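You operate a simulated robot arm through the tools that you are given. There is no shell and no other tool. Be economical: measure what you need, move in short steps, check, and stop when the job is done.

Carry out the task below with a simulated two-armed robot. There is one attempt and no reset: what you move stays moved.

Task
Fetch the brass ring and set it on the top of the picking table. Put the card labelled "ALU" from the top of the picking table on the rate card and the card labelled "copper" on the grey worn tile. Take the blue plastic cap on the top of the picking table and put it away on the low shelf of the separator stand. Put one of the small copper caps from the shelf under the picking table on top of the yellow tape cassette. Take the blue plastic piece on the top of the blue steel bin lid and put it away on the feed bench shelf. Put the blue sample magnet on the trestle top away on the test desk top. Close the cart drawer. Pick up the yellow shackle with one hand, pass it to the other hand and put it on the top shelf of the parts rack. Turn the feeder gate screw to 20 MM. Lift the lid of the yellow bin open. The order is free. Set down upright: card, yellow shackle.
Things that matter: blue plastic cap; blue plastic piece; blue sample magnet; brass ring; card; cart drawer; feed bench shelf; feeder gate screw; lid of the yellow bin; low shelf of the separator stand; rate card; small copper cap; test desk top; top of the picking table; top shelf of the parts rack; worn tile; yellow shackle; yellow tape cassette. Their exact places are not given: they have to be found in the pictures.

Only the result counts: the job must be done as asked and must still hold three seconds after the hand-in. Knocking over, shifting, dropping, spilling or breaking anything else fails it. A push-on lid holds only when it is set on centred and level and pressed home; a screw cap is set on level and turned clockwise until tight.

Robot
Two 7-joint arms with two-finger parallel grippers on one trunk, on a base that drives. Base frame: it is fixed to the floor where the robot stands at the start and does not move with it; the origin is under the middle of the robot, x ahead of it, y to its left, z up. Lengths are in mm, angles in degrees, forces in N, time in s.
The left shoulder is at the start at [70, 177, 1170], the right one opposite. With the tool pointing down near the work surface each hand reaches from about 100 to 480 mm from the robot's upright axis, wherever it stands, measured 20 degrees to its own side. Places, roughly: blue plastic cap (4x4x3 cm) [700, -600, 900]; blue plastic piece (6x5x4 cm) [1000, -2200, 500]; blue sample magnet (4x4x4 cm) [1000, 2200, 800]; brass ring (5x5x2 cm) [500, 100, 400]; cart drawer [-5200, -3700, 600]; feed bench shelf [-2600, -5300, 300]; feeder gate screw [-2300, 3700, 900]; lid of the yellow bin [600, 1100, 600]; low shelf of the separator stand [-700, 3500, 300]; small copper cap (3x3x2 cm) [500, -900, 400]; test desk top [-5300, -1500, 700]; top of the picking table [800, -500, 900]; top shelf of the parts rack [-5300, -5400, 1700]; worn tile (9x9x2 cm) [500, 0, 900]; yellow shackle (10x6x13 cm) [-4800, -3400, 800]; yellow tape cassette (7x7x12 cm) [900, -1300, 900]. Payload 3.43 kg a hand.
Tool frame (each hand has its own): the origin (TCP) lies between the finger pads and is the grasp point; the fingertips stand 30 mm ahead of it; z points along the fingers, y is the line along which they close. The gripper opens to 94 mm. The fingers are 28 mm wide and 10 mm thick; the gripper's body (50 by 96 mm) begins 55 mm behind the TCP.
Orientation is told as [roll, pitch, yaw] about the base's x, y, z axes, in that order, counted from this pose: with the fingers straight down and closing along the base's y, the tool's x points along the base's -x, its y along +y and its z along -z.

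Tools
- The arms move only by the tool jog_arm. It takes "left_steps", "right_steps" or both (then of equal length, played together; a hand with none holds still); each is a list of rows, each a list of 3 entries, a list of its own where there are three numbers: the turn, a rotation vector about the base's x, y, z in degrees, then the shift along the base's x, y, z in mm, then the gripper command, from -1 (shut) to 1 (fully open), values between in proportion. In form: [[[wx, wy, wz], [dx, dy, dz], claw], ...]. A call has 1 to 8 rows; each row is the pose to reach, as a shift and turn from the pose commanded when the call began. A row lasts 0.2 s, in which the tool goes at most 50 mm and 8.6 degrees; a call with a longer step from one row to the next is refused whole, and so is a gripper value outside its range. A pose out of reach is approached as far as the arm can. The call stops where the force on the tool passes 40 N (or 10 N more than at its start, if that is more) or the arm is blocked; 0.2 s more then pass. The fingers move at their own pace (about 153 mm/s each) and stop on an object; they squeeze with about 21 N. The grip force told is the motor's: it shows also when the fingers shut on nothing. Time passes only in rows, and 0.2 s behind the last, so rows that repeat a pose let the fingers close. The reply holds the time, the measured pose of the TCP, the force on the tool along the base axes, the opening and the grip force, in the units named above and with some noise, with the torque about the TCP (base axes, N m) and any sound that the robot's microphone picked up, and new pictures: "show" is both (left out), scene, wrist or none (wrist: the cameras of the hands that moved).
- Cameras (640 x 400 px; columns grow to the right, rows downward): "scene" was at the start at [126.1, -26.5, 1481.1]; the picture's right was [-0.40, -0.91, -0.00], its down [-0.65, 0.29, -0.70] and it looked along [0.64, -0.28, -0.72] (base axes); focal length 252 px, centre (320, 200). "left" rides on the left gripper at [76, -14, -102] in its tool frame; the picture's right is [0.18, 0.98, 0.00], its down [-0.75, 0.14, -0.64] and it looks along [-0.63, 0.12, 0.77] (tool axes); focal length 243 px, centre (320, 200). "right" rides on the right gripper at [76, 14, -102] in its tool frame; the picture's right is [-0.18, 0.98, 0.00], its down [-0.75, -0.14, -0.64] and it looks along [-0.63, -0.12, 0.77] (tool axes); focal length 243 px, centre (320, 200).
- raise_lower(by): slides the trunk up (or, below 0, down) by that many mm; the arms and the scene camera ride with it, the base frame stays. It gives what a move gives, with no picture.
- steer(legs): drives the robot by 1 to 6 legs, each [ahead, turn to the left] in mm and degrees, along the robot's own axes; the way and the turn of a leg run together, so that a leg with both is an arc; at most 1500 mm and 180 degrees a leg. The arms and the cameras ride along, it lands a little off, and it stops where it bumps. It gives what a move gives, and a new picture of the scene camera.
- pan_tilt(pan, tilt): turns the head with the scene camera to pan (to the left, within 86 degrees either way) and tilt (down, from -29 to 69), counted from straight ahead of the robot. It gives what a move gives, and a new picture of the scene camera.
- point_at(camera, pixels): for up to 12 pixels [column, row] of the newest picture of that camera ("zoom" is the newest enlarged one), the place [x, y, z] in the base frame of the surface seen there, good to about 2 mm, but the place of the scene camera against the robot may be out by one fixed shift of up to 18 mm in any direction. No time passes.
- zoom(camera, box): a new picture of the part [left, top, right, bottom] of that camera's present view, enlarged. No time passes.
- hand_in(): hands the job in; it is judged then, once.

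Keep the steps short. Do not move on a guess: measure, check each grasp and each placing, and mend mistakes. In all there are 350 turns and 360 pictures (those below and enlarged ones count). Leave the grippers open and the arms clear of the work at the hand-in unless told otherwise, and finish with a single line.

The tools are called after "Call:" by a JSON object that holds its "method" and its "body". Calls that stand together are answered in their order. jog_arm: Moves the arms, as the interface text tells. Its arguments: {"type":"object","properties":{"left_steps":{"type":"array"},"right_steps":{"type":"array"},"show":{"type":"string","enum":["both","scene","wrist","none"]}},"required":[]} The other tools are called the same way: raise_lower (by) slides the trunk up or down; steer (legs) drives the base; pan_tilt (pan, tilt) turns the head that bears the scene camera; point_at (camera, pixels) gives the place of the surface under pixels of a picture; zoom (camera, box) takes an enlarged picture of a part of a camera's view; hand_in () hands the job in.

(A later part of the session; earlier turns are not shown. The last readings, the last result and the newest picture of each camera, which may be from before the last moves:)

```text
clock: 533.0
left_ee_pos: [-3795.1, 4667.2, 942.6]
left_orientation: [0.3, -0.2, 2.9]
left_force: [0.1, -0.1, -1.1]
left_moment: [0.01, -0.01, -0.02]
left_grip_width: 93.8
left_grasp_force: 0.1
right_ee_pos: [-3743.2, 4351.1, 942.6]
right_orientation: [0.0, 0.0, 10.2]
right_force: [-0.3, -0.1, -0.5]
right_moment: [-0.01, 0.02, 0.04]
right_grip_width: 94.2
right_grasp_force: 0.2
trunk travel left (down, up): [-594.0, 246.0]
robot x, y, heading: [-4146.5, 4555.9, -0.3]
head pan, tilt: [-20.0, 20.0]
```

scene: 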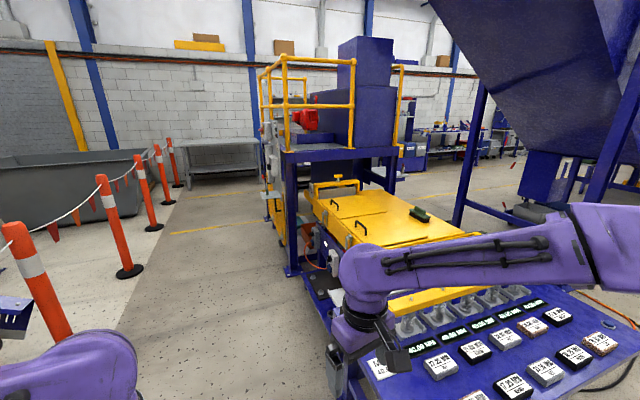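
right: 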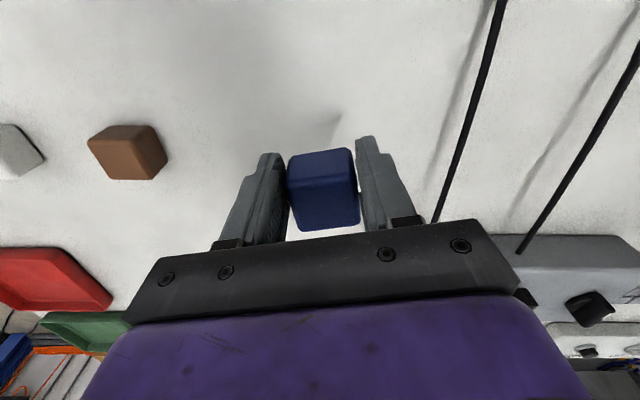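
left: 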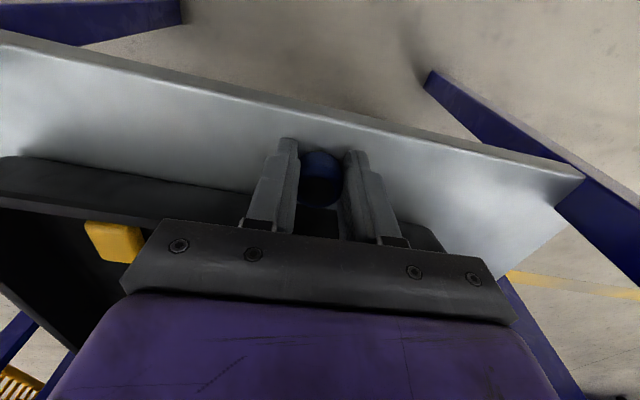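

I look at the gate from this side.

Call:
{"method": "zoom", "body": {"camera": "scene", "box": [260, 130, 420, 290]}}

Call:
{"method": "point_at", "body": {"camera": "scene", "pixels": [[289, 270], [338, 177], [320, 185], [355, 180], [300, 240], [322, 270], [125, 270], [300, 150], [350, 150], [385, 150], [320, 245]]}}

```text
2.50 times, centred on (340, 210) of scene
```

zoom: 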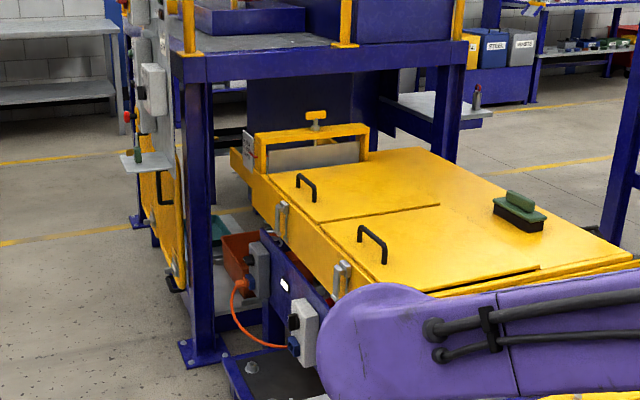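

```text
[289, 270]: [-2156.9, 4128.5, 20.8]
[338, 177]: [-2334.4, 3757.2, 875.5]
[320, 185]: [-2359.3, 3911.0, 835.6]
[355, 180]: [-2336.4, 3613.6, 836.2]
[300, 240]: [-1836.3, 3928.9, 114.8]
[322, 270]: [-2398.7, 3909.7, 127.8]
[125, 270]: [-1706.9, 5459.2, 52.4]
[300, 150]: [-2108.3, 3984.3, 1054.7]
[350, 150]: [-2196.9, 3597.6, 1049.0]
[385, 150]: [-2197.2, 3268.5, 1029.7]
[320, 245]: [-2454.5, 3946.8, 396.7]
```

I approach to about (-2880,4550), turn toward the gate, and look down.

Call:
{"method": "steer", "body": {"legs": [[1250, 0], [0, -55]]}}

Call:
{"method": "pan_tilt", "body": {"pan": 0, "tilt": 38}}

```text
clock: 541.8
left_ee_pos: [-2604.8, 4310.6, 942.4]
left_orientation: [0.2, 0.0, -53.4]
left_force: [0.1, -0.1, 0.7]
left_moment: [-0.01, -0.02, 0.01]
left_grip_width: 93.9
left_grasp_force: 0.1
right_ee_pos: [-2838.9, 4091.4, 943.1]
right_orientation: [-0.1, 0.0, -46.0]
right_force: [0.3, -0.3, 0.7]
right_moment: [0.02, -0.02, 0.03]
right_grip_width: 94.3
right_grasp_force: 0.0
trunk travel left (down, up): [-594.0, 246.0]
robot x, y, heading: [-2892.7, 4543.1, -56.7]
head pan, tilt: [-20.0, 20.0]
```

scene: 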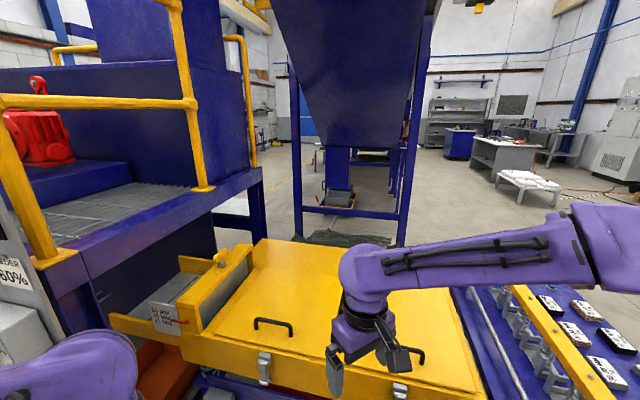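

```text
clock: 542.7
left_ee_pos: [-2605.4, 4309.8, 942.2]
left_orientation: [0.2, 0.0, -53.4]
left_force: [0.2, -0.7, 1.0]
left_moment: [-0.01, 0.0, 0.01]
left_grip_width: 93.9
left_grasp_force: 0.1
right_ee_pos: [-2837.8, 4091.5, 943.8]
right_orientation: [0.0, 0.0, -46.1]
right_force: [0.9, 0.1, 0.1]
right_moment: [-0.03, 0.03, -0.04]
right_grip_width: 94.0
right_grasp_force: 0.0
trunk travel left (down, up): [-594.0, 246.0]
robot x, y, heading: [-2888.9, 4544.9, -56.9]
head pan, tilt: [0.0, 38.0]
```

scene: 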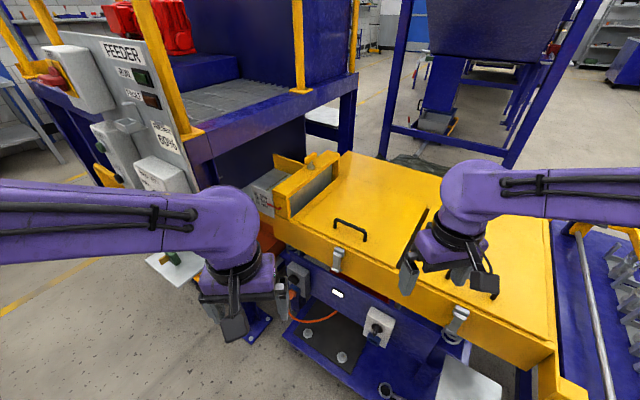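

I see the scale label with a red pointer and the T-handle. I enlarge it.

Call:
{"method": "zoom", "body": {"camera": "scene", "box": [240, 140, 350, 230]}}

Call:
{"method": "point_at", "body": {"camera": "scene", "pixels": [[310, 160], [310, 168], [268, 200], [300, 258], [300, 340], [350, 330], [375, 325], [330, 200], [350, 255], [310, 350]]}}

```text
4.44 times, centred on (295, 185) of scene
```

zoom: 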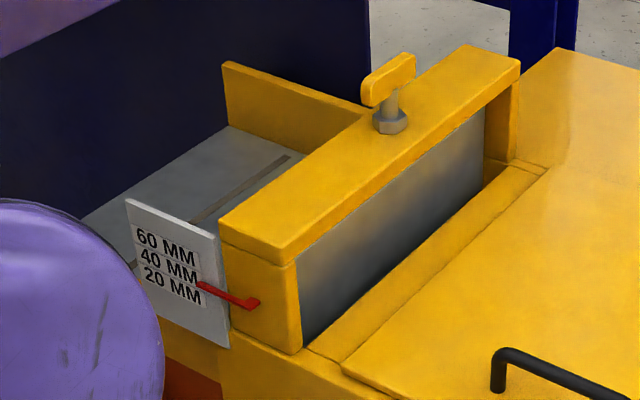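

```text
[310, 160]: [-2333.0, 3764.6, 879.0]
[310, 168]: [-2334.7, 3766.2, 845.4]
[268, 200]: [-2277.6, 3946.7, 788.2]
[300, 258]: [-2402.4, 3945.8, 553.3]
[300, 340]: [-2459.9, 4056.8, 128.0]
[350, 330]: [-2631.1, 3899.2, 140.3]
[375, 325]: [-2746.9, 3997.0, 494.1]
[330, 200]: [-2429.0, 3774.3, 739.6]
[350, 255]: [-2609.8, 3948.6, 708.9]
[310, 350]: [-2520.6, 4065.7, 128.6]
```

The pointer stands a little above 20. I measure the panel and the lower tray to choose the nearest safe stance for the left hand.

Call:
{"method": "point_at", "body": {"camera": "scene", "pixels": [[195, 185], [150, 190], [100, 40], [55, 60], [265, 335], [285, 300], [175, 270], [335, 345], [330, 395], [245, 330]]}}

```text
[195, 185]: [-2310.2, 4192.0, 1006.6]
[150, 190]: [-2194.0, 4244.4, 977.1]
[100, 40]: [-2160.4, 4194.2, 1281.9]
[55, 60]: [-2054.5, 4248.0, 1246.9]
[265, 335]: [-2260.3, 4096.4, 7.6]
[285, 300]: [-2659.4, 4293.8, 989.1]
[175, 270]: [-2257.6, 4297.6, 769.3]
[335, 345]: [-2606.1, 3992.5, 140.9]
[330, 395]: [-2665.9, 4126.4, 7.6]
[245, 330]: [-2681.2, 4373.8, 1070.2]
```

The FEEDER panel limits the east side. I will stand at about (-2690,4360) heading -100 and use the left hand. I get there in safe turns.

Call:
{"method": "steer", "body": {"legs": [[0, 57], [235, 0], [0, -100]]}}

Call:
{"method": "raise_lower", "body": {"by": 90}}

```text
clock: 548.0
left_ee_pos: [-2293.3, 4609.5, 942.3]
left_orientation: [-0.1, -0.2, -5.0]
left_force: [-0.4, -0.1, 0.0]
left_moment: [0.04, 0.0, -0.02]
left_grip_width: 93.9
left_grasp_force: 0.0
right_ee_pos: [-2281.5, 4294.0, 946.5]
right_orientation: [0.3, -0.3, 2.7]
right_force: [1.1, 22.4, -2.3]
right_moment: [-1.39, 0.04, -0.2]
right_grip_width: 80.7
right_grasp_force: 0.0
trunk travel left (down, up): [-594.0, 246.0]
robot x, y, heading: [-2656.0, 4547.7, -7.9]
head pan, tilt: [0.0, 38.0]
stopped in leg 3: the force on the tool passed its limit (the readings are from after the stop); the commanded pose is now the measured one
```

scene: 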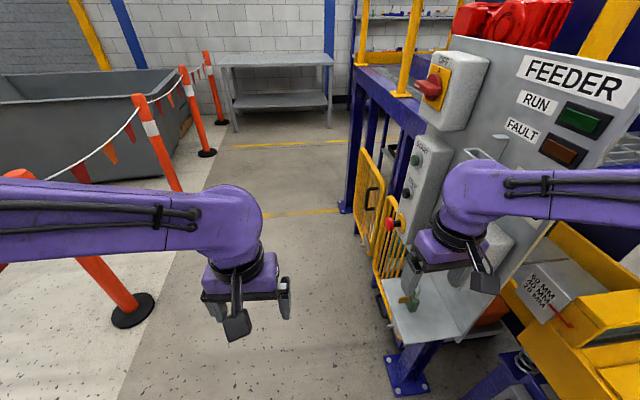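

```text
clock: 549.2
left_ee_pos: [-2293.5, 4607.7, 1033.7]
left_orientation: [0.0, -0.2, -4.9]
left_force: [0.5, 0.2, -0.3]
left_moment: [0.01, 0.0, -0.03]
left_grip_width: 94.1
left_grasp_force: 0.1
right_ee_pos: [-2280.2, 4291.8, 1037.7]
right_orientation: [0.3, -0.7, 2.6]
right_force: [6.9, 14.6, 11.5]
right_moment: [-0.5, 0.04, 0.15]
right_grip_width: 85.7
right_grasp_force: 0.0
trunk travel left (down, up): [-684.0, 156.0]
robot x, y, heading: [-2653.0, 4545.0, -7.9]
head pan, tilt: [0.0, 38.0]
```

My right hand touched the FEEDER panel while turning. I turn back left to free it and inspect the panel.

Call:
{"method": "steer", "body": {"legs": [[0, 25]]}}

Call:
{"method": "pan_tilt", "body": {"pan": -50, "tilt": 30}}

Call:
{"method": "zoom", "body": {"camera": "scene", "box": [150, 40, 470, 320]}}

```text
clock: 550.9
left_ee_pos: [-2351.5, 4752.6, 1032.5]
left_orientation: [0.1, -0.1, 19.9]
left_force: [-0.8, 0.5, 0.5]
left_moment: [0.01, 0.01, 0.02]
left_grip_width: 93.9
left_grasp_force: 0.1
right_ee_pos: [-2209.3, 4470.2, 1035.0]
right_orientation: [0.4, -0.3, 27.4]
right_force: [0.1, 0.4, 0.5]
right_moment: [0.0, -0.01, -0.03]
right_grip_width: 93.8
right_grasp_force: 0.0
trunk travel left (down, up): [-684.0, 156.0]
robot x, y, heading: [-2654.4, 4545.4, 16.9]
head pan, tilt: [0.0, 38.0]
```

scene: 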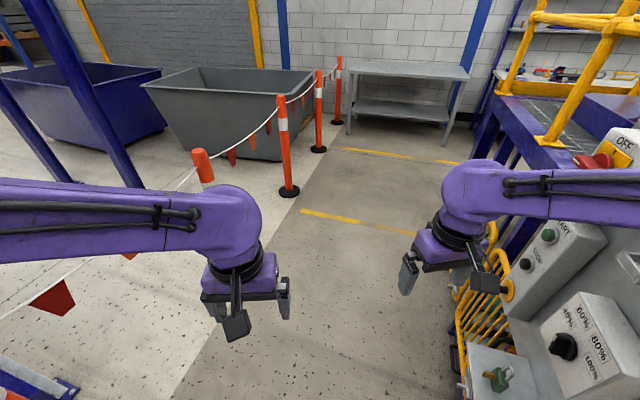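

```text
clock: 552.1
left_ee_pos: [-2351.4, 4752.7, 1032.5]
left_orientation: [0.2, -0.2, 19.9]
left_force: [-0.3, -0.3, 1.1]
left_moment: [0.02, 0.03, 0.02]
left_grip_width: 93.7
left_grasp_force: 0.0
right_ee_pos: [-2209.3, 4470.8, 1033.9]
right_orientation: [0.4, -0.3, 27.5]
right_force: [0.3, 0.6, -0.3]
right_moment: [-0.01, -0.05, 0.01]
right_grip_width: 94.1
right_grasp_force: 0.1
trunk travel left (down, up): [-684.0, 156.0]
robot x, y, heading: [-2652.9, 4544.7, 16.8]
head pan, tilt: [-50.0, 30.0]
```

scene: 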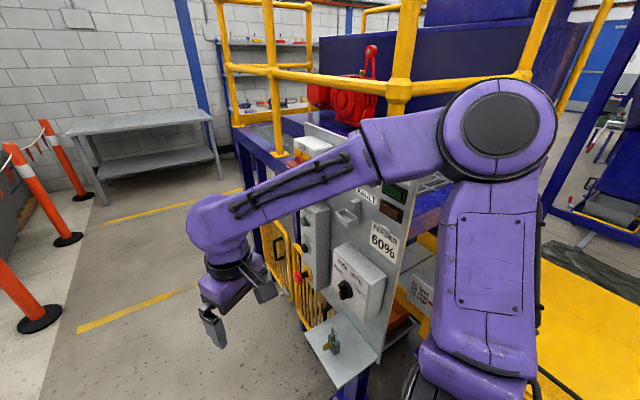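

```text
1.43 times, centred on (310, 180) of scene
```

zoom: 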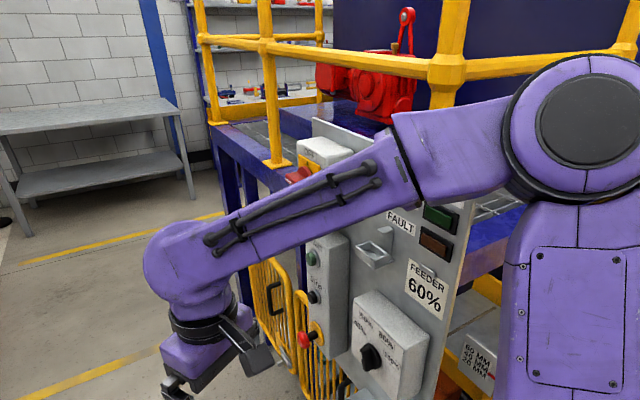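

I check the rate knob position against the FEEDER 60% label.

Call:
{"method": "zoom", "body": {"camera": "scene", "box": [290, 170, 420, 340]}}

```text
2.35 times, centred on (355, 255) of scene
```

zoom: 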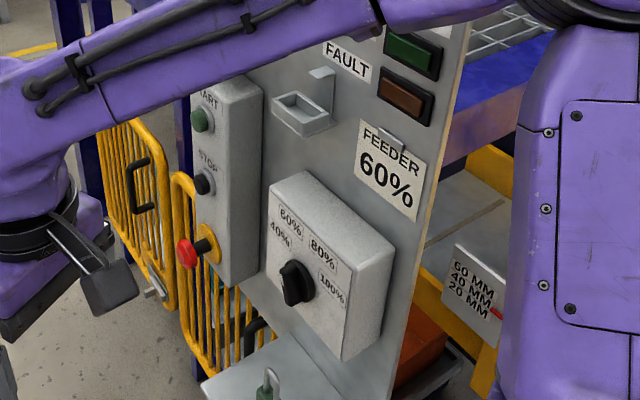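

The knob still points to 60%. I turn the other way round (counter-clockwise), where it's clear, to heading -100.

Call:
{"method": "steer", "body": {"legs": [[0, 122], [0, 121], [130, 0]]}}

Call:
{"method": "pan_tilt", "body": {"pan": 15, "tilt": 40}}

```text
clock: 563.4
left_ee_pos: [-2640.2, 4052.1, 1032.9]
left_orientation: [0.1, -0.1, -98.1]
left_force: [0.0, 0.0, 0.1]
left_moment: [-0.01, -0.02, -0.03]
left_grip_width: 94.1
left_grasp_force: 0.1
right_ee_pos: [-2958.9, 4060.6, 1034.4]
right_orientation: [0.5, -0.4, -90.8]
right_force: [-0.1, 1.2, -0.4]
right_moment: [0.0, 0.03, 0.01]
right_grip_width: 93.9
right_grasp_force: 0.0
trunk travel left (down, up): [-684.0, 156.0]
robot x, y, heading: [-2679.7, 4420.7, -101.4]
head pan, tilt: [-50.0, 30.0]
```

scene: 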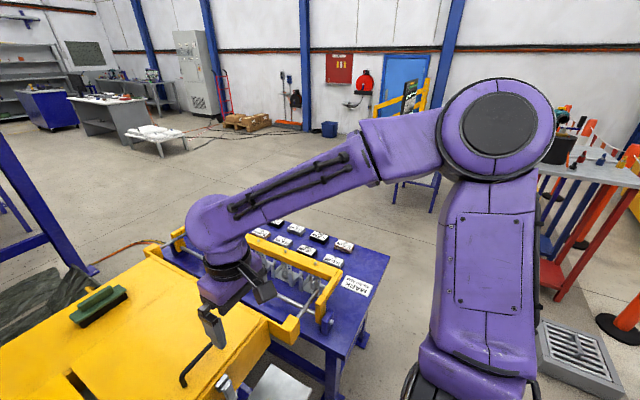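

```text
clock: 564.8
left_ee_pos: [-2641.7, 4051.9, 1031.7]
left_orientation: [0.2, -0.2, -98.2]
left_force: [0.3, 0.4, -0.7]
left_moment: [0.0, 0.03, 0.03]
left_grip_width: 94.1
left_grasp_force: 0.0
right_ee_pos: [-2958.2, 4060.2, 1034.3]
right_orientation: [0.4, -0.3, -90.8]
right_force: [-0.3, -0.3, 0.7]
right_moment: [0.03, -0.03, -0.04]
right_grip_width: 94.2
right_grasp_force: 0.1
trunk travel left (down, up): [-684.0, 156.0]
robot x, y, heading: [-2681.6, 4419.9, -101.4]
head pan, tilt: [15.0, 40.0]
```

scene: 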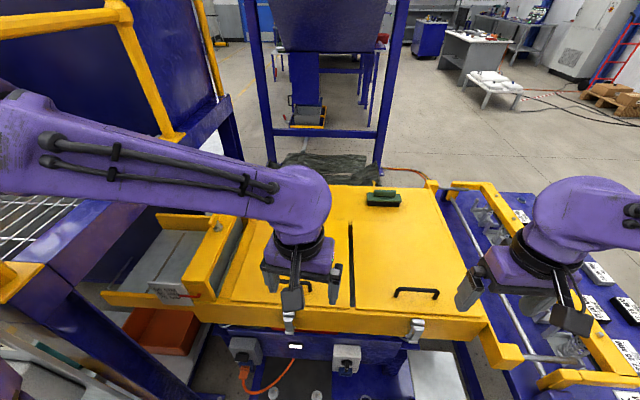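

I drive 60 mm closer, then bring the left hand above the T-handle.

Call:
{"method": "steer", "body": {"legs": [[60, 0]]}}

Call:
{"method": "jog_arm", "body": {"left_steps": [[[0, 0, 0], [38, -28, 0], 1], [[0, 0, -3], [76, -56, 0], 1], [[0, 0, -6], [114, -84, 0], 1], [[0, 0, -9], [152, -112, 0], 1], [[0, 0, -12], [190, -140, 0], 1], [[0, 0, -12], [228, -168, 0], 1]], "show": "both"}}

```text
clock: 565.7
left_ee_pos: [-2652.9, 3997.2, 1033.3]
left_orientation: [0.1, -0.1, -98.2]
left_force: [-0.6, -1.0, -0.1]
left_moment: [-0.03, -0.02, -0.01]
left_grip_width: 94.2
left_grasp_force: 0.0
right_ee_pos: [-2969.9, 4003.4, 1036.6]
right_orientation: [0.5, -0.5, -90.9]
right_force: [0.1, 0.4, 0.4]
right_moment: [-0.01, 0.04, 0.01]
right_grip_width: 94.1
right_grasp_force: 0.0
trunk travel left (down, up): [-684.0, 156.0]
robot x, y, heading: [-2692.6, 4359.0, -101.3]
head pan, tilt: [15.0, 40.0]
```

scene: 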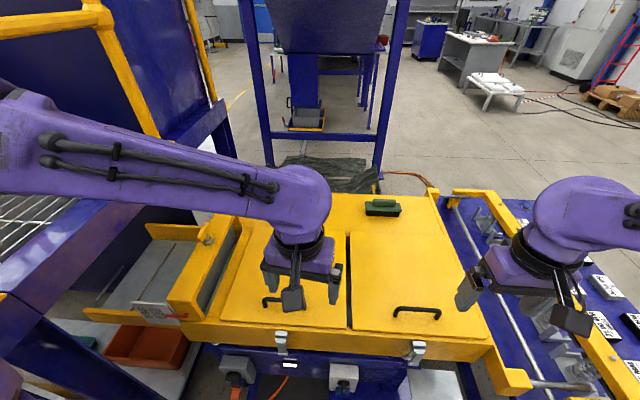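

```text
clock: 567.1
left_ee_pos: [-2426.1, 3822.6, 1032.4]
left_orientation: [0.3, -0.1, -110.2]
left_force: [-0.9, -0.3, -0.7]
left_moment: [0.04, -0.04, -0.03]
left_grip_width: 94.0
left_grasp_force: 0.0
right_ee_pos: [-2970.8, 4001.8, 1033.1]
right_orientation: [0.6, -0.2, -90.9]
right_force: [0.6, 0.4, -0.6]
right_moment: [0.03, -0.03, 0.0]
right_grip_width: 94.0
right_grasp_force: 0.0
trunk travel left (down, up): [-684.0, 156.0]
robot x, y, heading: [-2690.5, 4360.6, -101.3]
head pan, tilt: [15.0, 40.0]
```

scene: 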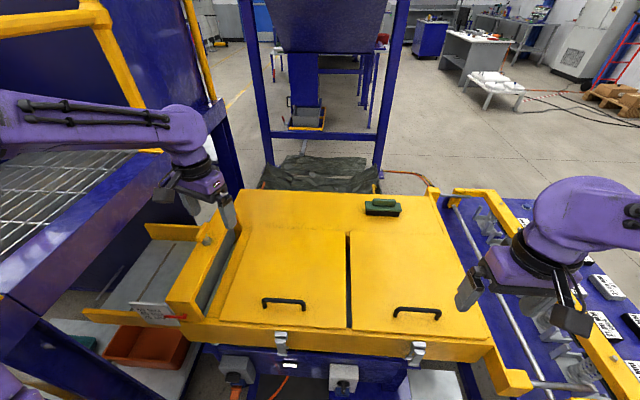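
left: 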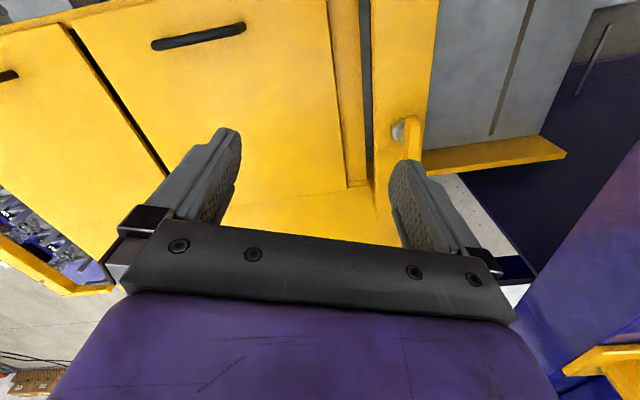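

I measure the T-handle in the left wrist view.

Call:
{"method": "zoom", "body": {"camera": "left", "box": [330, 70, 490, 210]}}

Call:
{"method": "point_at", "body": {"camera": "left", "pixels": [[411, 122], [413, 140], [414, 150], [398, 130], [407, 120], [419, 125], [380, 130], [360, 180]]}}

```text
2.86 times, centred on (410, 140) of left
```

zoom: 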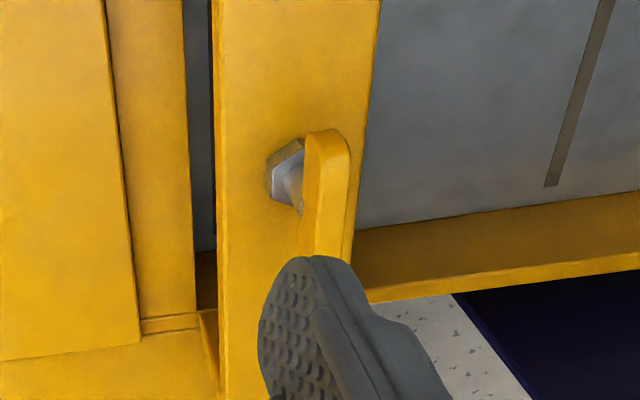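

```text
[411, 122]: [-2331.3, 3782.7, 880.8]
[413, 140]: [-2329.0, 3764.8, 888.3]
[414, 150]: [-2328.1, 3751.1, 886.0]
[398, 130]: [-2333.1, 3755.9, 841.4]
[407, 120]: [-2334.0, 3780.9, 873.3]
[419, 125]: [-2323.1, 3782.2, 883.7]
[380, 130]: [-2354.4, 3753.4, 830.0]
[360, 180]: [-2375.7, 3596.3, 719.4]
```

The T-bar runs along y, axis ≈ (-2327,3753), top z ≈ 885. I align the left hand above it with fingers closing along x.

Call:
{"method": "jog_arm", "body": {"left_steps": [[[0, 0, 7], [35, -24, 0], 1], [[0, 0, 14], [70, -48, 0], 1], [[0, 0, 20], [99, -69, -5], 1], [[0, 0, 20], [99, -69, -40], 0.3], [[0, 0, 20], [99, -69, -70], 0.3]], "show": "wrist"}}

```text
clock: 568.3
left_ee_pos: [-2325.6, 3755.0, 963.0]
left_orientation: [0.2, -0.1, -90.2]
left_force: [-0.5, -0.4, -0.6]
left_moment: [0.0, -0.02, 0.0]
left_grip_width: 61.0
left_grasp_force: 0.1
right_ee_pos: [-2969.6, 4000.8, 1035.3]
right_orientation: [0.4, -0.4, -90.8]
right_force: [-0.9, 0.2, -0.2]
right_moment: [0.03, -0.02, 0.02]
right_grip_width: 94.1
right_grasp_force: 0.0
trunk travel left (down, up): [-684.0, 156.0]
robot x, y, heading: [-2691.6, 4357.1, -101.6]
head pan, tilt: [15.0, 40.0]
```

left: 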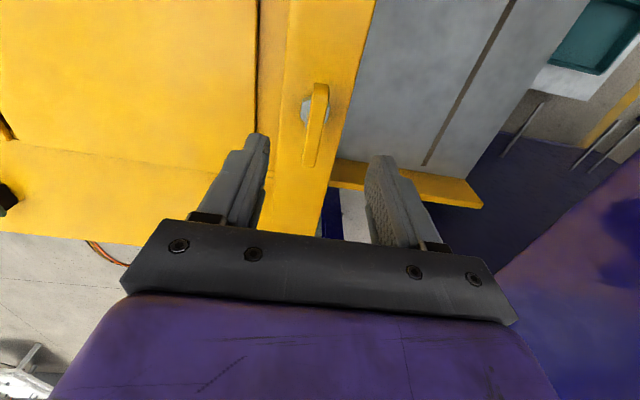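

Call:
{"method": "point_at", "body": {"camera": "left", "pixels": [[320, 92], [315, 125], [309, 160], [305, 110], [314, 88], [326, 90], [303, 160], [316, 160]]}}

Call:
{"method": "zoom", "body": {"camera": "left", "box": [260, 60, 380, 190]}}

```text
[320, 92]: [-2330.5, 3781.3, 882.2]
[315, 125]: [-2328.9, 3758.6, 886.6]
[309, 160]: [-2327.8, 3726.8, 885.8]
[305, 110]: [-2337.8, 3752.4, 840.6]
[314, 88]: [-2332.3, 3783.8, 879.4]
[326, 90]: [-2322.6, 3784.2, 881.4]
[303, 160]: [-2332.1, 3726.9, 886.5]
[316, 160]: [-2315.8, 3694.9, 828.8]
```

```text
3.08 times, centred on (320, 125) of left
```

zoom: 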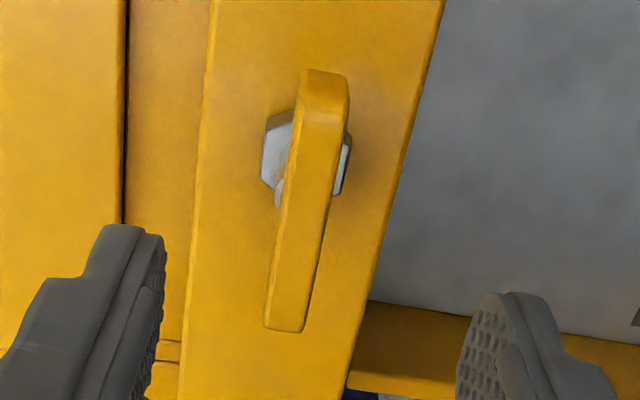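

Aligned within 2 mm. I descend to z ≈ 882 and close.

Call:
{"method": "jog_arm", "body": {"left_steps": [[[0, 0, 0], [-2, -2, -40], 0], [[0, 0, 0], [-2, -2, -80], 0], [[0, 0, 0], [-2, -2, -80], -1], [[0, 0, 0], [-2, -2, -80], -1], [[0, 0, 0], [-2, -2, -80], -1]], "show": "none"}}

Call:
{"method": "zoom", "body": {"camera": "scene", "box": [90, 180, 260, 350]}}

```text
clock: 569.5
left_ee_pos: [-2329.6, 3753.3, 880.5]
left_orientation: [0.2, 0.0, -90.2]
left_force: [-6.1, -0.4, -11.4]
left_moment: [-1.33, 0.02, 0.07]
left_grip_width: 16.3
left_grasp_force: 44.8
right_ee_pos: [-2970.5, 4000.8, 1034.0]
right_orientation: [0.4, -0.3, -90.8]
right_force: [-0.5, -0.7, 0.8]
right_moment: [0.02, 0.02, -0.02]
right_grip_width: 94.2
right_grasp_force: 0.0
trunk travel left (down, up): [-684.0, 156.0]
robot x, y, heading: [-2691.7, 4360.3, -101.2]
head pan, tilt: [15.0, 40.0]
```

```text
2.35 times, centred on (175, 265) of scene
```

zoom: 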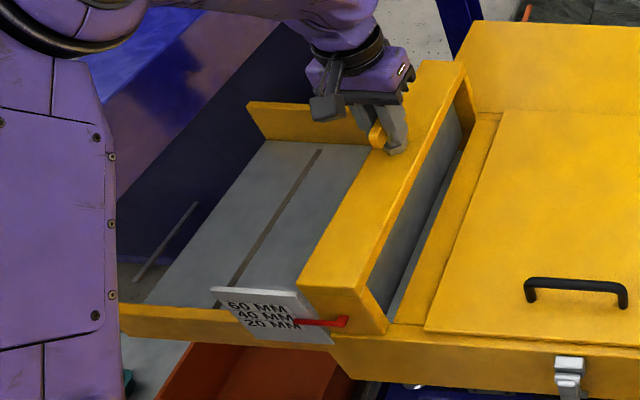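

Gripped. I take a baseline of the pointer, then turn clockwise 24°.

Call:
{"method": "zoom", "body": {"camera": "scene", "box": [125, 290, 200, 335]}}

Call:
{"method": "jog_arm", "body": {"left_steps": [[[0, 0, -8], [0, 0, 0], -1], [[0, 0, -16], [0, 0, 0], -1], [[0, 0, -24], [0, 0, 0], -1], [[0, 0, -24], [0, 0, 0], -1]], "show": "none"}}

Call:
{"method": "zoom", "body": {"camera": "scene", "box": [125, 290, 200, 335]}}

```text
8.53 times, centred on (162, 312) of scene
```

zoom: 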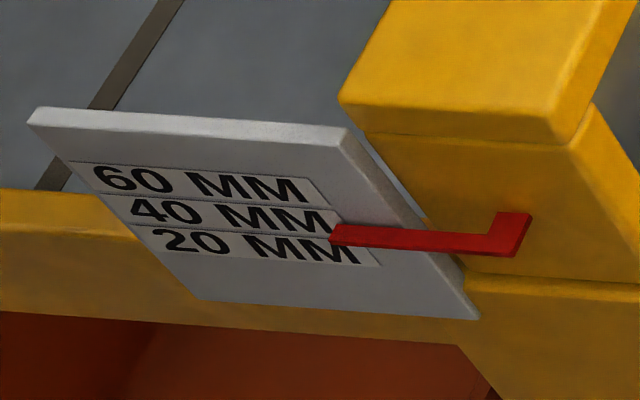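

```text
clock: 570.5
left_ee_pos: [-2327.6, 3753.0, 881.2]
left_orientation: [0.0, 0.0, -114.3]
left_force: [-3.1, -6.3, -8.9]
left_moment: [0.23, -0.08, -0.07]
left_grip_width: 16.2
left_grasp_force: 45.0
right_ee_pos: [-2969.2, 3998.8, 1033.4]
right_orientation: [0.4, -0.2, -90.8]
right_force: [-0.4, -0.2, 0.3]
right_moment: [0.01, 0.01, 0.01]
right_grip_width: 94.1
right_grasp_force: 0.0
trunk travel left (down, up): [-684.0, 156.0]
robot x, y, heading: [-2692.5, 4357.8, -101.3]
head pan, tilt: [15.0, 40.0]
```

```text
8.53 times, centred on (162, 312) of scene
```

zoom: 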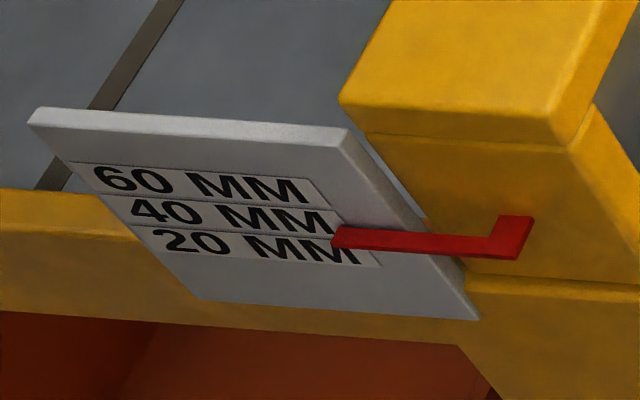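

Clockwise lowers the pointer, about 2 mm per 24°. It is still about 10 mm above 20. I turn 64° more clockwise.

Call:
{"method": "jog_arm", "body": {"left_steps": [[[0, 0, -8], [0, 0, 0], -1], [[0, 0, -16], [0, 0, 0], -1], [[0, 0, -24], [0, 0, 0], -1], [[0, 0, -32], [0, 0, 0], -1], [[0, 0, -40], [0, 0, 0], -1], [[0, 0, -48], [0, 0, 0], -1], [[0, 0, -56], [0, 0, 0], -1], [[0, 0, -64], [0, 0, 0], -1]], "show": "none"}}

Call:
{"method": "zoom", "body": {"camera": "scene", "box": [125, 290, 200, 335]}}

```text
clock: 572.3
left_ee_pos: [-2326.3, 3750.1, 880.4]
left_orientation: [0.3, -0.2, -178.3]
left_force: [18.1, -28.1, 10.6]
left_moment: [0.13, -0.39, 0.15]
left_grip_width: 16.5
left_grasp_force: 45.2
right_ee_pos: [-2967.1, 3997.1, 1033.6]
right_orientation: [0.4, -0.1, -90.7]
right_force: [0.2, -0.3, 0.0]
right_moment: [-0.02, 0.03, 0.0]
right_grip_width: 94.1
right_grasp_force: 0.1
trunk travel left (down, up): [-684.0, 156.0]
robot x, y, heading: [-2691.6, 4361.5, -101.4]
head pan, tilt: [15.0, 40.0]
```

```text
8.53 times, centred on (162, 312) of scene
```

zoom: 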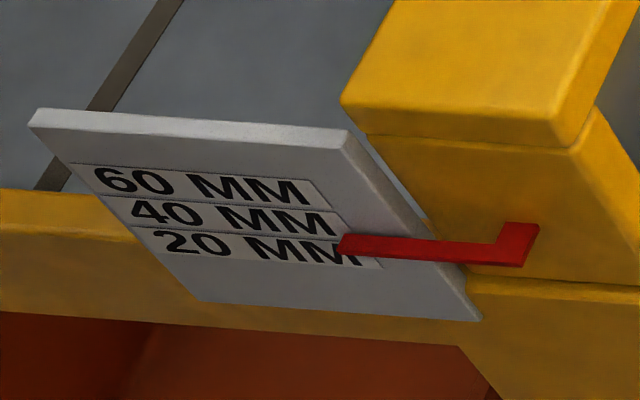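

I measure heights directly: pointer tip and label rows.

Call:
{"method": "point_at", "body": {"camera": "zoom", "pixels": [[345, 237], [342, 246], [340, 254], [400, 247], [200, 184], [233, 214], [263, 246], [352, 240], [367, 258], [300, 203], [320, 222], [440, 248]]}}

```text
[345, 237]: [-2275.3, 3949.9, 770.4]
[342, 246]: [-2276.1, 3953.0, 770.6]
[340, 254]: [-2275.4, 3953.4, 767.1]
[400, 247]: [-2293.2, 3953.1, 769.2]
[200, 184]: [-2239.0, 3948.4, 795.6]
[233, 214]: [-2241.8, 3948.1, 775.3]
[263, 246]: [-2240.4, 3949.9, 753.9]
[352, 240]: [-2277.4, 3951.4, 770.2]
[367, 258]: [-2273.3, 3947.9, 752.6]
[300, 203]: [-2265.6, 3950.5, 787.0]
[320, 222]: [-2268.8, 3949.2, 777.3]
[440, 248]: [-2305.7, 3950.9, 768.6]
```

Rows are 20.8 mm apart (20 MM at z ≈ 754) and the pointer is at ≈ 769, so about 15 mm (≈160°) remains. I release, lift, and turn the hand back 180° for a new grip.

Call:
{"method": "jog_arm", "body": {"left_steps": [[[0, 0, 0], [0, 0, 0], 0], [[0, 0, 0], [0, 0, 0], 0], [[0, 0, 0], [0, 0, 45], 0], [[0, 0, 8.5], [0, 0, 55], 0], [[0, 0, 17], [0, 0, 55], 0], [[0, 0, 25.5], [0, 0, 55], 0], [[0, 0, 34], [0, 0, 55], 0], [[0, 0, 42.5], [0, 0, 55], 0]], "show": "none"}}

Call:
{"method": "jog_arm", "body": {"left_steps": [[[0, 0, 8.5], [0, 0, 0], 0], [[0, 0, 17], [0, 0, 0], 0], [[0, 0, 25.5], [0, 0, 0], 0], [[0, 0, 34], [0, 0, 0], 0], [[0, 0, 42.5], [0, 0, 0], 0], [[0, 0, 51], [0, 0, 0], 0], [[0, 0, 59.5], [0, 0, 0], 0], [[0, 0, 68], [0, 0, 0], 0]], "show": "none"}}

Call:
{"method": "jog_arm", "body": {"left_steps": [[[0, 0, 8.5], [0, 0, 0], 0], [[0, 0, 17], [0, 0, 0], 0], [[0, 0, 25.5], [0, 0, 0], 0], [[0, 0, 34], [0, 0, 0], 0], [[0, 0, 42.5], [0, 0, 0], 0], [[0, 0, 51], [0, 0, 0], 0], [[0, 0, 59.5], [0, 0, 0], 0], [[0, 0, 68], [0, 0, 0], 0]], "show": "both"}}

```text
clock: 574.1
left_ee_pos: [-2328.8, 3755.0, 937.5]
left_orientation: [0.2, -0.1, -135.5]
left_force: [-0.3, -0.6, 0.0]
left_moment: [0.0, 0.0, 0.03]
left_grip_width: 46.8
left_grasp_force: 0.1
right_ee_pos: [-2970.1, 4000.9, 1034.3]
right_orientation: [0.4, -0.4, -90.8]
right_force: [-0.2, -0.4, -0.5]
right_moment: [0.02, 0.03, 0.01]
right_grip_width: 94.0
right_grasp_force: 0.1
trunk travel left (down, up): [-684.0, 156.0]
robot x, y, heading: [-2690.7, 4358.0, -101.4]
head pan, tilt: [15.0, 40.0]
```

```text
clock: 575.9
left_ee_pos: [-2327.1, 3754.7, 936.6]
left_orientation: [0.2, 0.0, -67.5]
left_force: [-0.6, 0.2, 0.0]
left_moment: [-0.01, 0.02, 0.0]
left_grip_width: 47.0
left_grasp_force: 0.0
right_ee_pos: [-2969.0, 4003.2, 1035.6]
right_orientation: [0.4, -0.3, -90.8]
right_force: [-0.1, 0.1, -0.2]
right_moment: [-0.01, 0.04, -0.01]
right_grip_width: 93.9
right_grasp_force: 0.1
trunk travel left (down, up): [-684.0, 156.0]
robot x, y, heading: [-2692.3, 4360.2, -101.3]
head pan, tilt: [15.0, 40.0]
```

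```text
clock: 577.7
left_ee_pos: [-2328.9, 3754.8, 937.2]
left_orientation: [0.3, 0.0, 0.5]
left_force: [-0.6, 0.2, 0.1]
left_moment: [0.04, -0.02, 0.03]
left_grip_width: 47.2
left_grasp_force: 0.0
right_ee_pos: [-2969.8, 4000.9, 1034.6]
right_orientation: [0.4, -0.3, -90.7]
right_force: [0.2, 0.0, 0.7]
right_moment: [0.02, -0.01, 0.02]
right_grip_width: 93.7
right_grasp_force: 0.0
trunk travel left (down, up): [-684.0, 156.0]
robot x, y, heading: [-2692.0, 4359.8, -101.5]
head pan, tilt: [15.0, 40.0]
```

scene: 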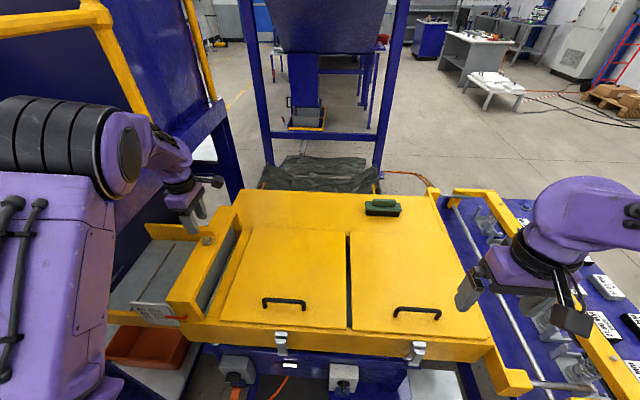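
left: 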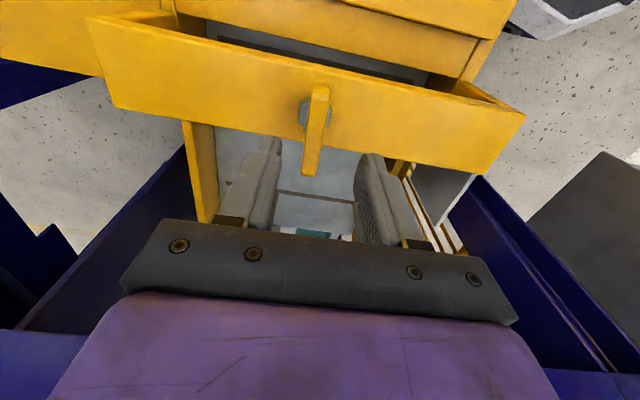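

The hand is at yaw 0, aligned with the bar. I descend and grip.

Call:
{"method": "jog_arm", "body": {"left_steps": [[[0, 0, 0], [0, -1, -30], 0], [[0, 0, 0], [0, -1, -57], 0], [[0, 0, 0], [0, -1, -57], -1], [[0, 0, 0], [0, -1, -57], -1], [[0, 0, 0], [0, -1, -57], -1]], "show": "none"}}

Call:
{"method": "jog_arm", "body": {"left_steps": [[[0, 0, -8], [0, 0, 0], -1], [[0, 0, -16], [0, 0, 0], -1], [[0, 0, -24], [0, 0, 0], -1], [[0, 0, -32], [0, 0, 0], -1], [[0, 0, -40], [0, 0, 0], -1], [[0, 0, -48], [0, 0, 0], -1], [[0, 0, -56], [0, 0, 0], -1], [[0, 0, -64], [0, 0, 0], -1]], "show": "none"}}

Call:
{"method": "jog_arm", "body": {"left_steps": [[[0, 0, -8], [0, 0, 0], -1], [[0, 0, -16], [0, 0, 0], -1], [[0, 0, -24], [0, 0, 0], -1], [[0, 0, -32], [0, 0, 0], -1], [[0, 0, -40], [0, 0, 0], -1]], "show": "none"}}

Call:
{"method": "zoom", "body": {"camera": "scene", "box": [125, 290, 200, 335]}}

```text
clock: 578.9
left_ee_pos: [-2327.4, 3749.2, 880.2]
left_orientation: [0.0, -0.1, 0.3]
left_force: [7.5, -22.8, 9.5]
left_moment: [-0.11, 0.33, 0.11]
left_grip_width: 16.4
left_grasp_force: 45.1
right_ee_pos: [-2969.4, 3999.2, 1033.8]
right_orientation: [0.4, -0.2, -90.8]
right_force: [0.4, 0.4, 0.2]
right_moment: [0.0, 0.01, 0.0]
right_grip_width: 93.7
right_grasp_force: 0.0
trunk travel left (down, up): [-684.0, 156.0]
robot x, y, heading: [-2686.3, 4360.3, -101.4]
head pan, tilt: [15.0, 40.0]
```

```text
clock: 580.7
left_ee_pos: [-2329.8, 3748.8, 878.8]
left_orientation: [0.1, -0.3, -63.8]
left_force: [5.0, -32.6, 11.2]
left_moment: [-0.06, 0.06, 0.12]
left_grip_width: 16.6
left_grasp_force: 45.3
right_ee_pos: [-2969.2, 4000.7, 1033.5]
right_orientation: [0.4, 0.0, -90.9]
right_force: [0.4, -0.5, 1.1]
right_moment: [-0.03, 0.03, 0.02]
right_grip_width: 94.0
right_grasp_force: 0.1
trunk travel left (down, up): [-684.0, 156.0]
robot x, y, heading: [-2690.6, 4360.4, -101.4]
head pan, tilt: [15.0, 40.0]
```

```text
clock: 581.9
left_ee_pos: [-2328.8, 3748.6, 879.5]
left_orientation: [0.2, -0.1, -103.9]
left_force: [-1.1, -30.6, 10.0]
left_moment: [-0.28, 0.19, 0.09]
left_grip_width: 16.3
left_grasp_force: 44.9
right_ee_pos: [-2970.9, 3998.9, 1032.9]
right_orientation: [0.5, -0.1, -90.8]
right_force: [0.8, 0.5, -0.3]
right_moment: [-0.02, 0.0, -0.01]
right_grip_width: 94.0
right_grasp_force: 0.1
trunk travel left (down, up): [-684.0, 156.0]
robot x, y, heading: [-2691.2, 4360.3, -101.5]
head pan, tilt: [15.0, 40.0]
```

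```text
8.53 times, centred on (162, 312) of scene
```

zoom: 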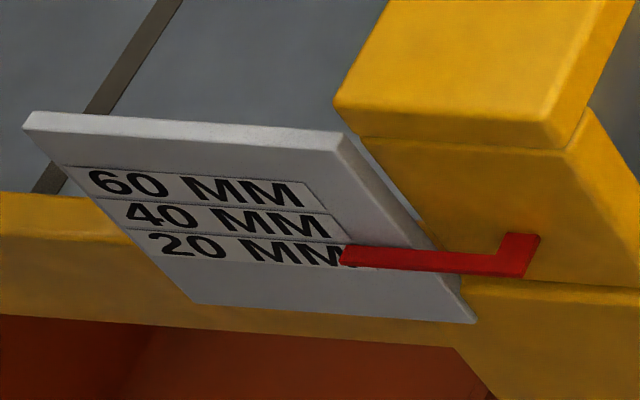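

I measure again. The hand pushes -30 N in y, so the true axis is a few mm north; I'll shift accordingly.

Call:
{"method": "point_at", "body": {"camera": "zoom", "pixels": [[347, 248], [345, 257], [343, 264], [400, 258], [440, 262], [230, 218], [258, 248], [197, 188], [365, 268], [345, 238]]}}

```text
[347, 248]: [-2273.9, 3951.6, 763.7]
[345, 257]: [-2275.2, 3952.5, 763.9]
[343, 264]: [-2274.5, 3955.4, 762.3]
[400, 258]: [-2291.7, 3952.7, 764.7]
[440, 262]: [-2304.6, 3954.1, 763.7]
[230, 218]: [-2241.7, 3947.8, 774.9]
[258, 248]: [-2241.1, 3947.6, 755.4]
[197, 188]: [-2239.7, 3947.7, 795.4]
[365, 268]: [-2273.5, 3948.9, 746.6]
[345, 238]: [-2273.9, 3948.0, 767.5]
```

The pointer is at about 763; 20 MM is at about 754.5. I turn 60° more, easing the hand +4 mm in y.

Call:
{"method": "jog_arm", "body": {"left_steps": [[[0, 0, -8], [0, 4, 0], -1], [[0, 0, -16], [0, 4, 0], -1], [[0, 0, -24], [0, 4, 0], -1], [[0, 0, -32], [0, 4, 0], -1], [[0, 0, -40], [0, 4, 0], -1], [[0, 0, -48], [0, 4, 0], -1], [[0, 0, -56], [0, 4, 0], -1], [[0, 0, -64], [0, 4, 0], -1]], "show": "none"}}

Call:
{"method": "zoom", "body": {"camera": "scene", "box": [125, 290, 200, 335]}}

Call:
{"method": "point_at", "body": {"camera": "zoom", "pixels": [[352, 255], [352, 262], [380, 262], [400, 265], [420, 267], [440, 269], [460, 271], [230, 218], [258, 248], [197, 188]]}}

```text
clock: 583.5
left_ee_pos: [-2326.5, 3751.2, 877.6]
left_orientation: [0.5, -0.3, -156.2]
left_force: [0.4, -15.5, -10.7]
left_moment: [0.68, -0.83, 0.12]
left_grip_width: 16.5
left_grasp_force: 44.8
right_ee_pos: [-2968.5, 3997.9, 1034.6]
right_orientation: [0.4, -0.2, -90.9]
right_force: [-0.8, -0.5, 0.4]
right_moment: [0.01, 0.0, -0.01]
right_grip_width: 94.1
right_grasp_force: 0.1
trunk travel left (down, up): [-684.0, 156.0]
robot x, y, heading: [-2694.1, 4360.6, -101.5]
head pan, tilt: [15.0, 40.0]
stopped in row 7 (left hand): the force on the tool passed its limit (the readings are from after the stop); the commanded pose is now the measured one
```

```text
8.53 times, centred on (162, 312) of scene
```

zoom: 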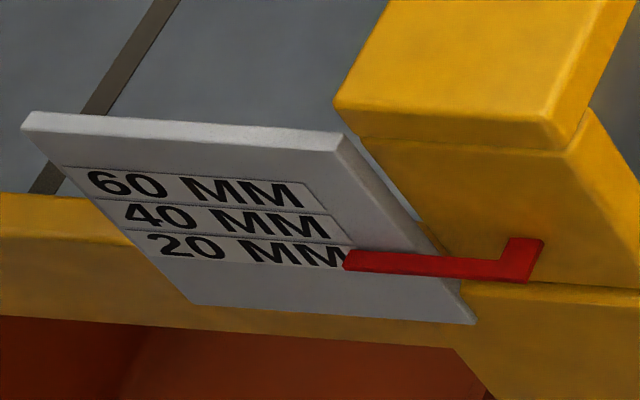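

```text
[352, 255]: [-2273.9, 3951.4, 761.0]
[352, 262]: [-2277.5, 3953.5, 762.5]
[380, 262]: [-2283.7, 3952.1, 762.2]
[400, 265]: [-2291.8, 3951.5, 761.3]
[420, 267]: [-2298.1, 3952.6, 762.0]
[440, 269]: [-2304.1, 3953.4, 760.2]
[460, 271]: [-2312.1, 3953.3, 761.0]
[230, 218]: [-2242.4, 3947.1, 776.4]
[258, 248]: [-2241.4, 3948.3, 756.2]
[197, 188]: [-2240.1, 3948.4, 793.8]
```

The screw started at 40 MM and moves about 20 mm per turn; I've turned 245°, so 115° remain, ending with the bar along y again. I release, lift, and regrip 180° back.

Call:
{"method": "jog_arm", "body": {"left_steps": [[[0, 0, 0], [0, 0, 0], 0], [[0, 0, 0], [0, 0, 0], 0], [[0, 0, 0], [0, 2, 45], 0], [[0, 0, 8.5], [0, 2, 60], 0], [[0, 0, 17], [0, 2, 60], 0], [[0, 0, 25.5], [0, 2, 60], 0], [[0, 0, 34], [0, 2, 60], 0], [[0, 0, 42.5], [0, 2, 60], 0]], "show": "none"}}

Call:
{"method": "jog_arm", "body": {"left_steps": [[[0, 0, 8.5], [0, 0, 0], 0], [[0, 0, 17], [0, 0, 0], 0], [[0, 0, 25.5], [0, 0, 0], 0], [[0, 0, 34], [0, 0, 0], 0], [[0, 0, 42.5], [0, 0, 0], 0], [[0, 0, 51], [0, 0, 0], 0], [[0, 0, 59.5], [0, 0, 0], 0], [[0, 0, 68], [0, 0, 0], 0]], "show": "none"}}

Call:
{"method": "jog_arm", "body": {"left_steps": [[[0, 0, 8.5], [0, 0, 0], 0], [[0, 0, 17], [0, 0, 0], 0], [[0, 0, 25.5], [0, 0, 0], 0], [[0, 0, 34], [0, 0, 0], 0], [[0, 0, 42.5], [0, 0, 0], 0], [[0, 0, 51], [0, 0, 0], 0], [[0, 0, 59.5], [0, 0, 0], 0], [[0, 0, 68], [0, 0, 0], 0]], "show": "wrist"}}

```text
clock: 585.3
left_ee_pos: [-2327.1, 3758.3, 942.0]
left_orientation: [0.6, -0.2, -113.4]
left_force: [1.1, -0.4, 0.4]
left_moment: [0.02, -0.01, -0.05]
left_grip_width: 46.7
left_grasp_force: 0.1
right_ee_pos: [-2970.2, 4001.2, 1034.4]
right_orientation: [0.4, -0.3, -90.8]
right_force: [-0.2, -0.4, -0.3]
right_moment: [0.02, 0.0, 0.04]
right_grip_width: 94.0
right_grasp_force: 0.1
trunk travel left (down, up): [-684.0, 156.0]
robot x, y, heading: [-2692.9, 4361.0, -101.4]
head pan, tilt: [15.0, 40.0]
```

```text
clock: 587.1
left_ee_pos: [-2327.3, 3757.3, 941.6]
left_orientation: [0.6, -0.2, -45.4]
left_force: [0.5, 0.3, 0.3]
left_moment: [-0.04, -0.02, 0.03]
left_grip_width: 47.1
left_grasp_force: 0.1
right_ee_pos: [-2970.8, 4002.0, 1034.1]
right_orientation: [0.5, -0.4, -90.8]
right_force: [-0.6, 0.2, 0.3]
right_moment: [0.0, -0.02, -0.02]
right_grip_width: 93.8
right_grasp_force: 0.0
trunk travel left (down, up): [-684.0, 156.0]
robot x, y, heading: [-2694.1, 4361.5, -101.4]
head pan, tilt: [15.0, 40.0]
```

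```text
clock: 588.9
left_ee_pos: [-2327.1, 3756.4, 942.6]
left_orientation: [0.6, -0.2, 22.6]
left_force: [-0.5, 0.2, -0.5]
left_moment: [0.0, -0.01, 0.01]
left_grip_width: 47.1
left_grasp_force: 0.0
right_ee_pos: [-2970.0, 4001.6, 1036.3]
right_orientation: [0.3, -0.4, -90.8]
right_force: [-0.5, -0.2, 0.2]
right_moment: [0.0, -0.01, 0.0]
right_grip_width: 94.0
right_grasp_force: 0.1
trunk travel left (down, up): [-684.0, 156.0]
robot x, y, heading: [-2692.5, 4359.8, -101.3]
head pan, tilt: [15.0, 40.0]
```

left: 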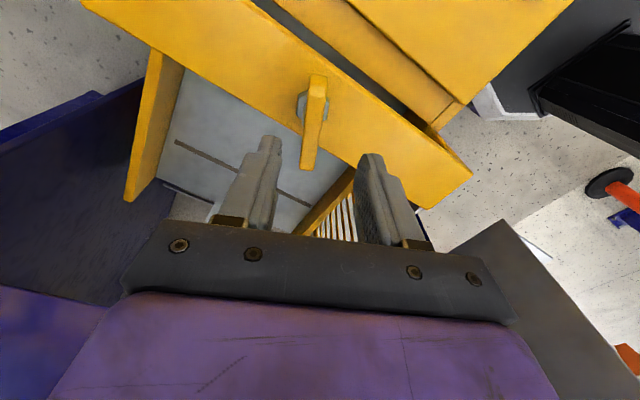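

Call:
{"method": "point_at", "body": {"camera": "left", "pixels": [[317, 84], [314, 120], [309, 162]]}}

Call:
{"method": "jog_arm", "body": {"left_steps": [[[0, 0, 0], [-1, -3, -30], 0], [[0, 0, 0], [-1, -3, -61], 0], [[0, 0, 0], [-1, -3, -61], -1], [[0, 0, 0], [-1, -3, -61], -1], [[0, 0, 0], [-1, -3, -61], -1]], "show": "none"}}

```text
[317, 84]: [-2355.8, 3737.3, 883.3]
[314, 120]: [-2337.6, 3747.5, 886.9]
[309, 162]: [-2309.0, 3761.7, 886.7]
```

```text
clock: 590.1
left_ee_pos: [-2327.1, 3750.6, 880.3]
left_orientation: [0.4, -0.1, 22.4]
left_force: [13.0, -22.6, 10.5]
left_moment: [-0.51, -0.21, 0.16]
left_grip_width: 16.6
left_grasp_force: 45.2
right_ee_pos: [-2968.3, 3999.7, 1033.7]
right_orientation: [0.3, -0.2, -90.8]
right_force: [-0.7, 0.6, 1.2]
right_moment: [0.03, -0.01, -0.02]
right_grip_width: 94.1
right_grasp_force: 0.1
trunk travel left (down, up): [-684.0, 156.0]
robot x, y, heading: [-2690.2, 4359.9, -101.3]
head pan, tilt: [15.0, 40.0]
```

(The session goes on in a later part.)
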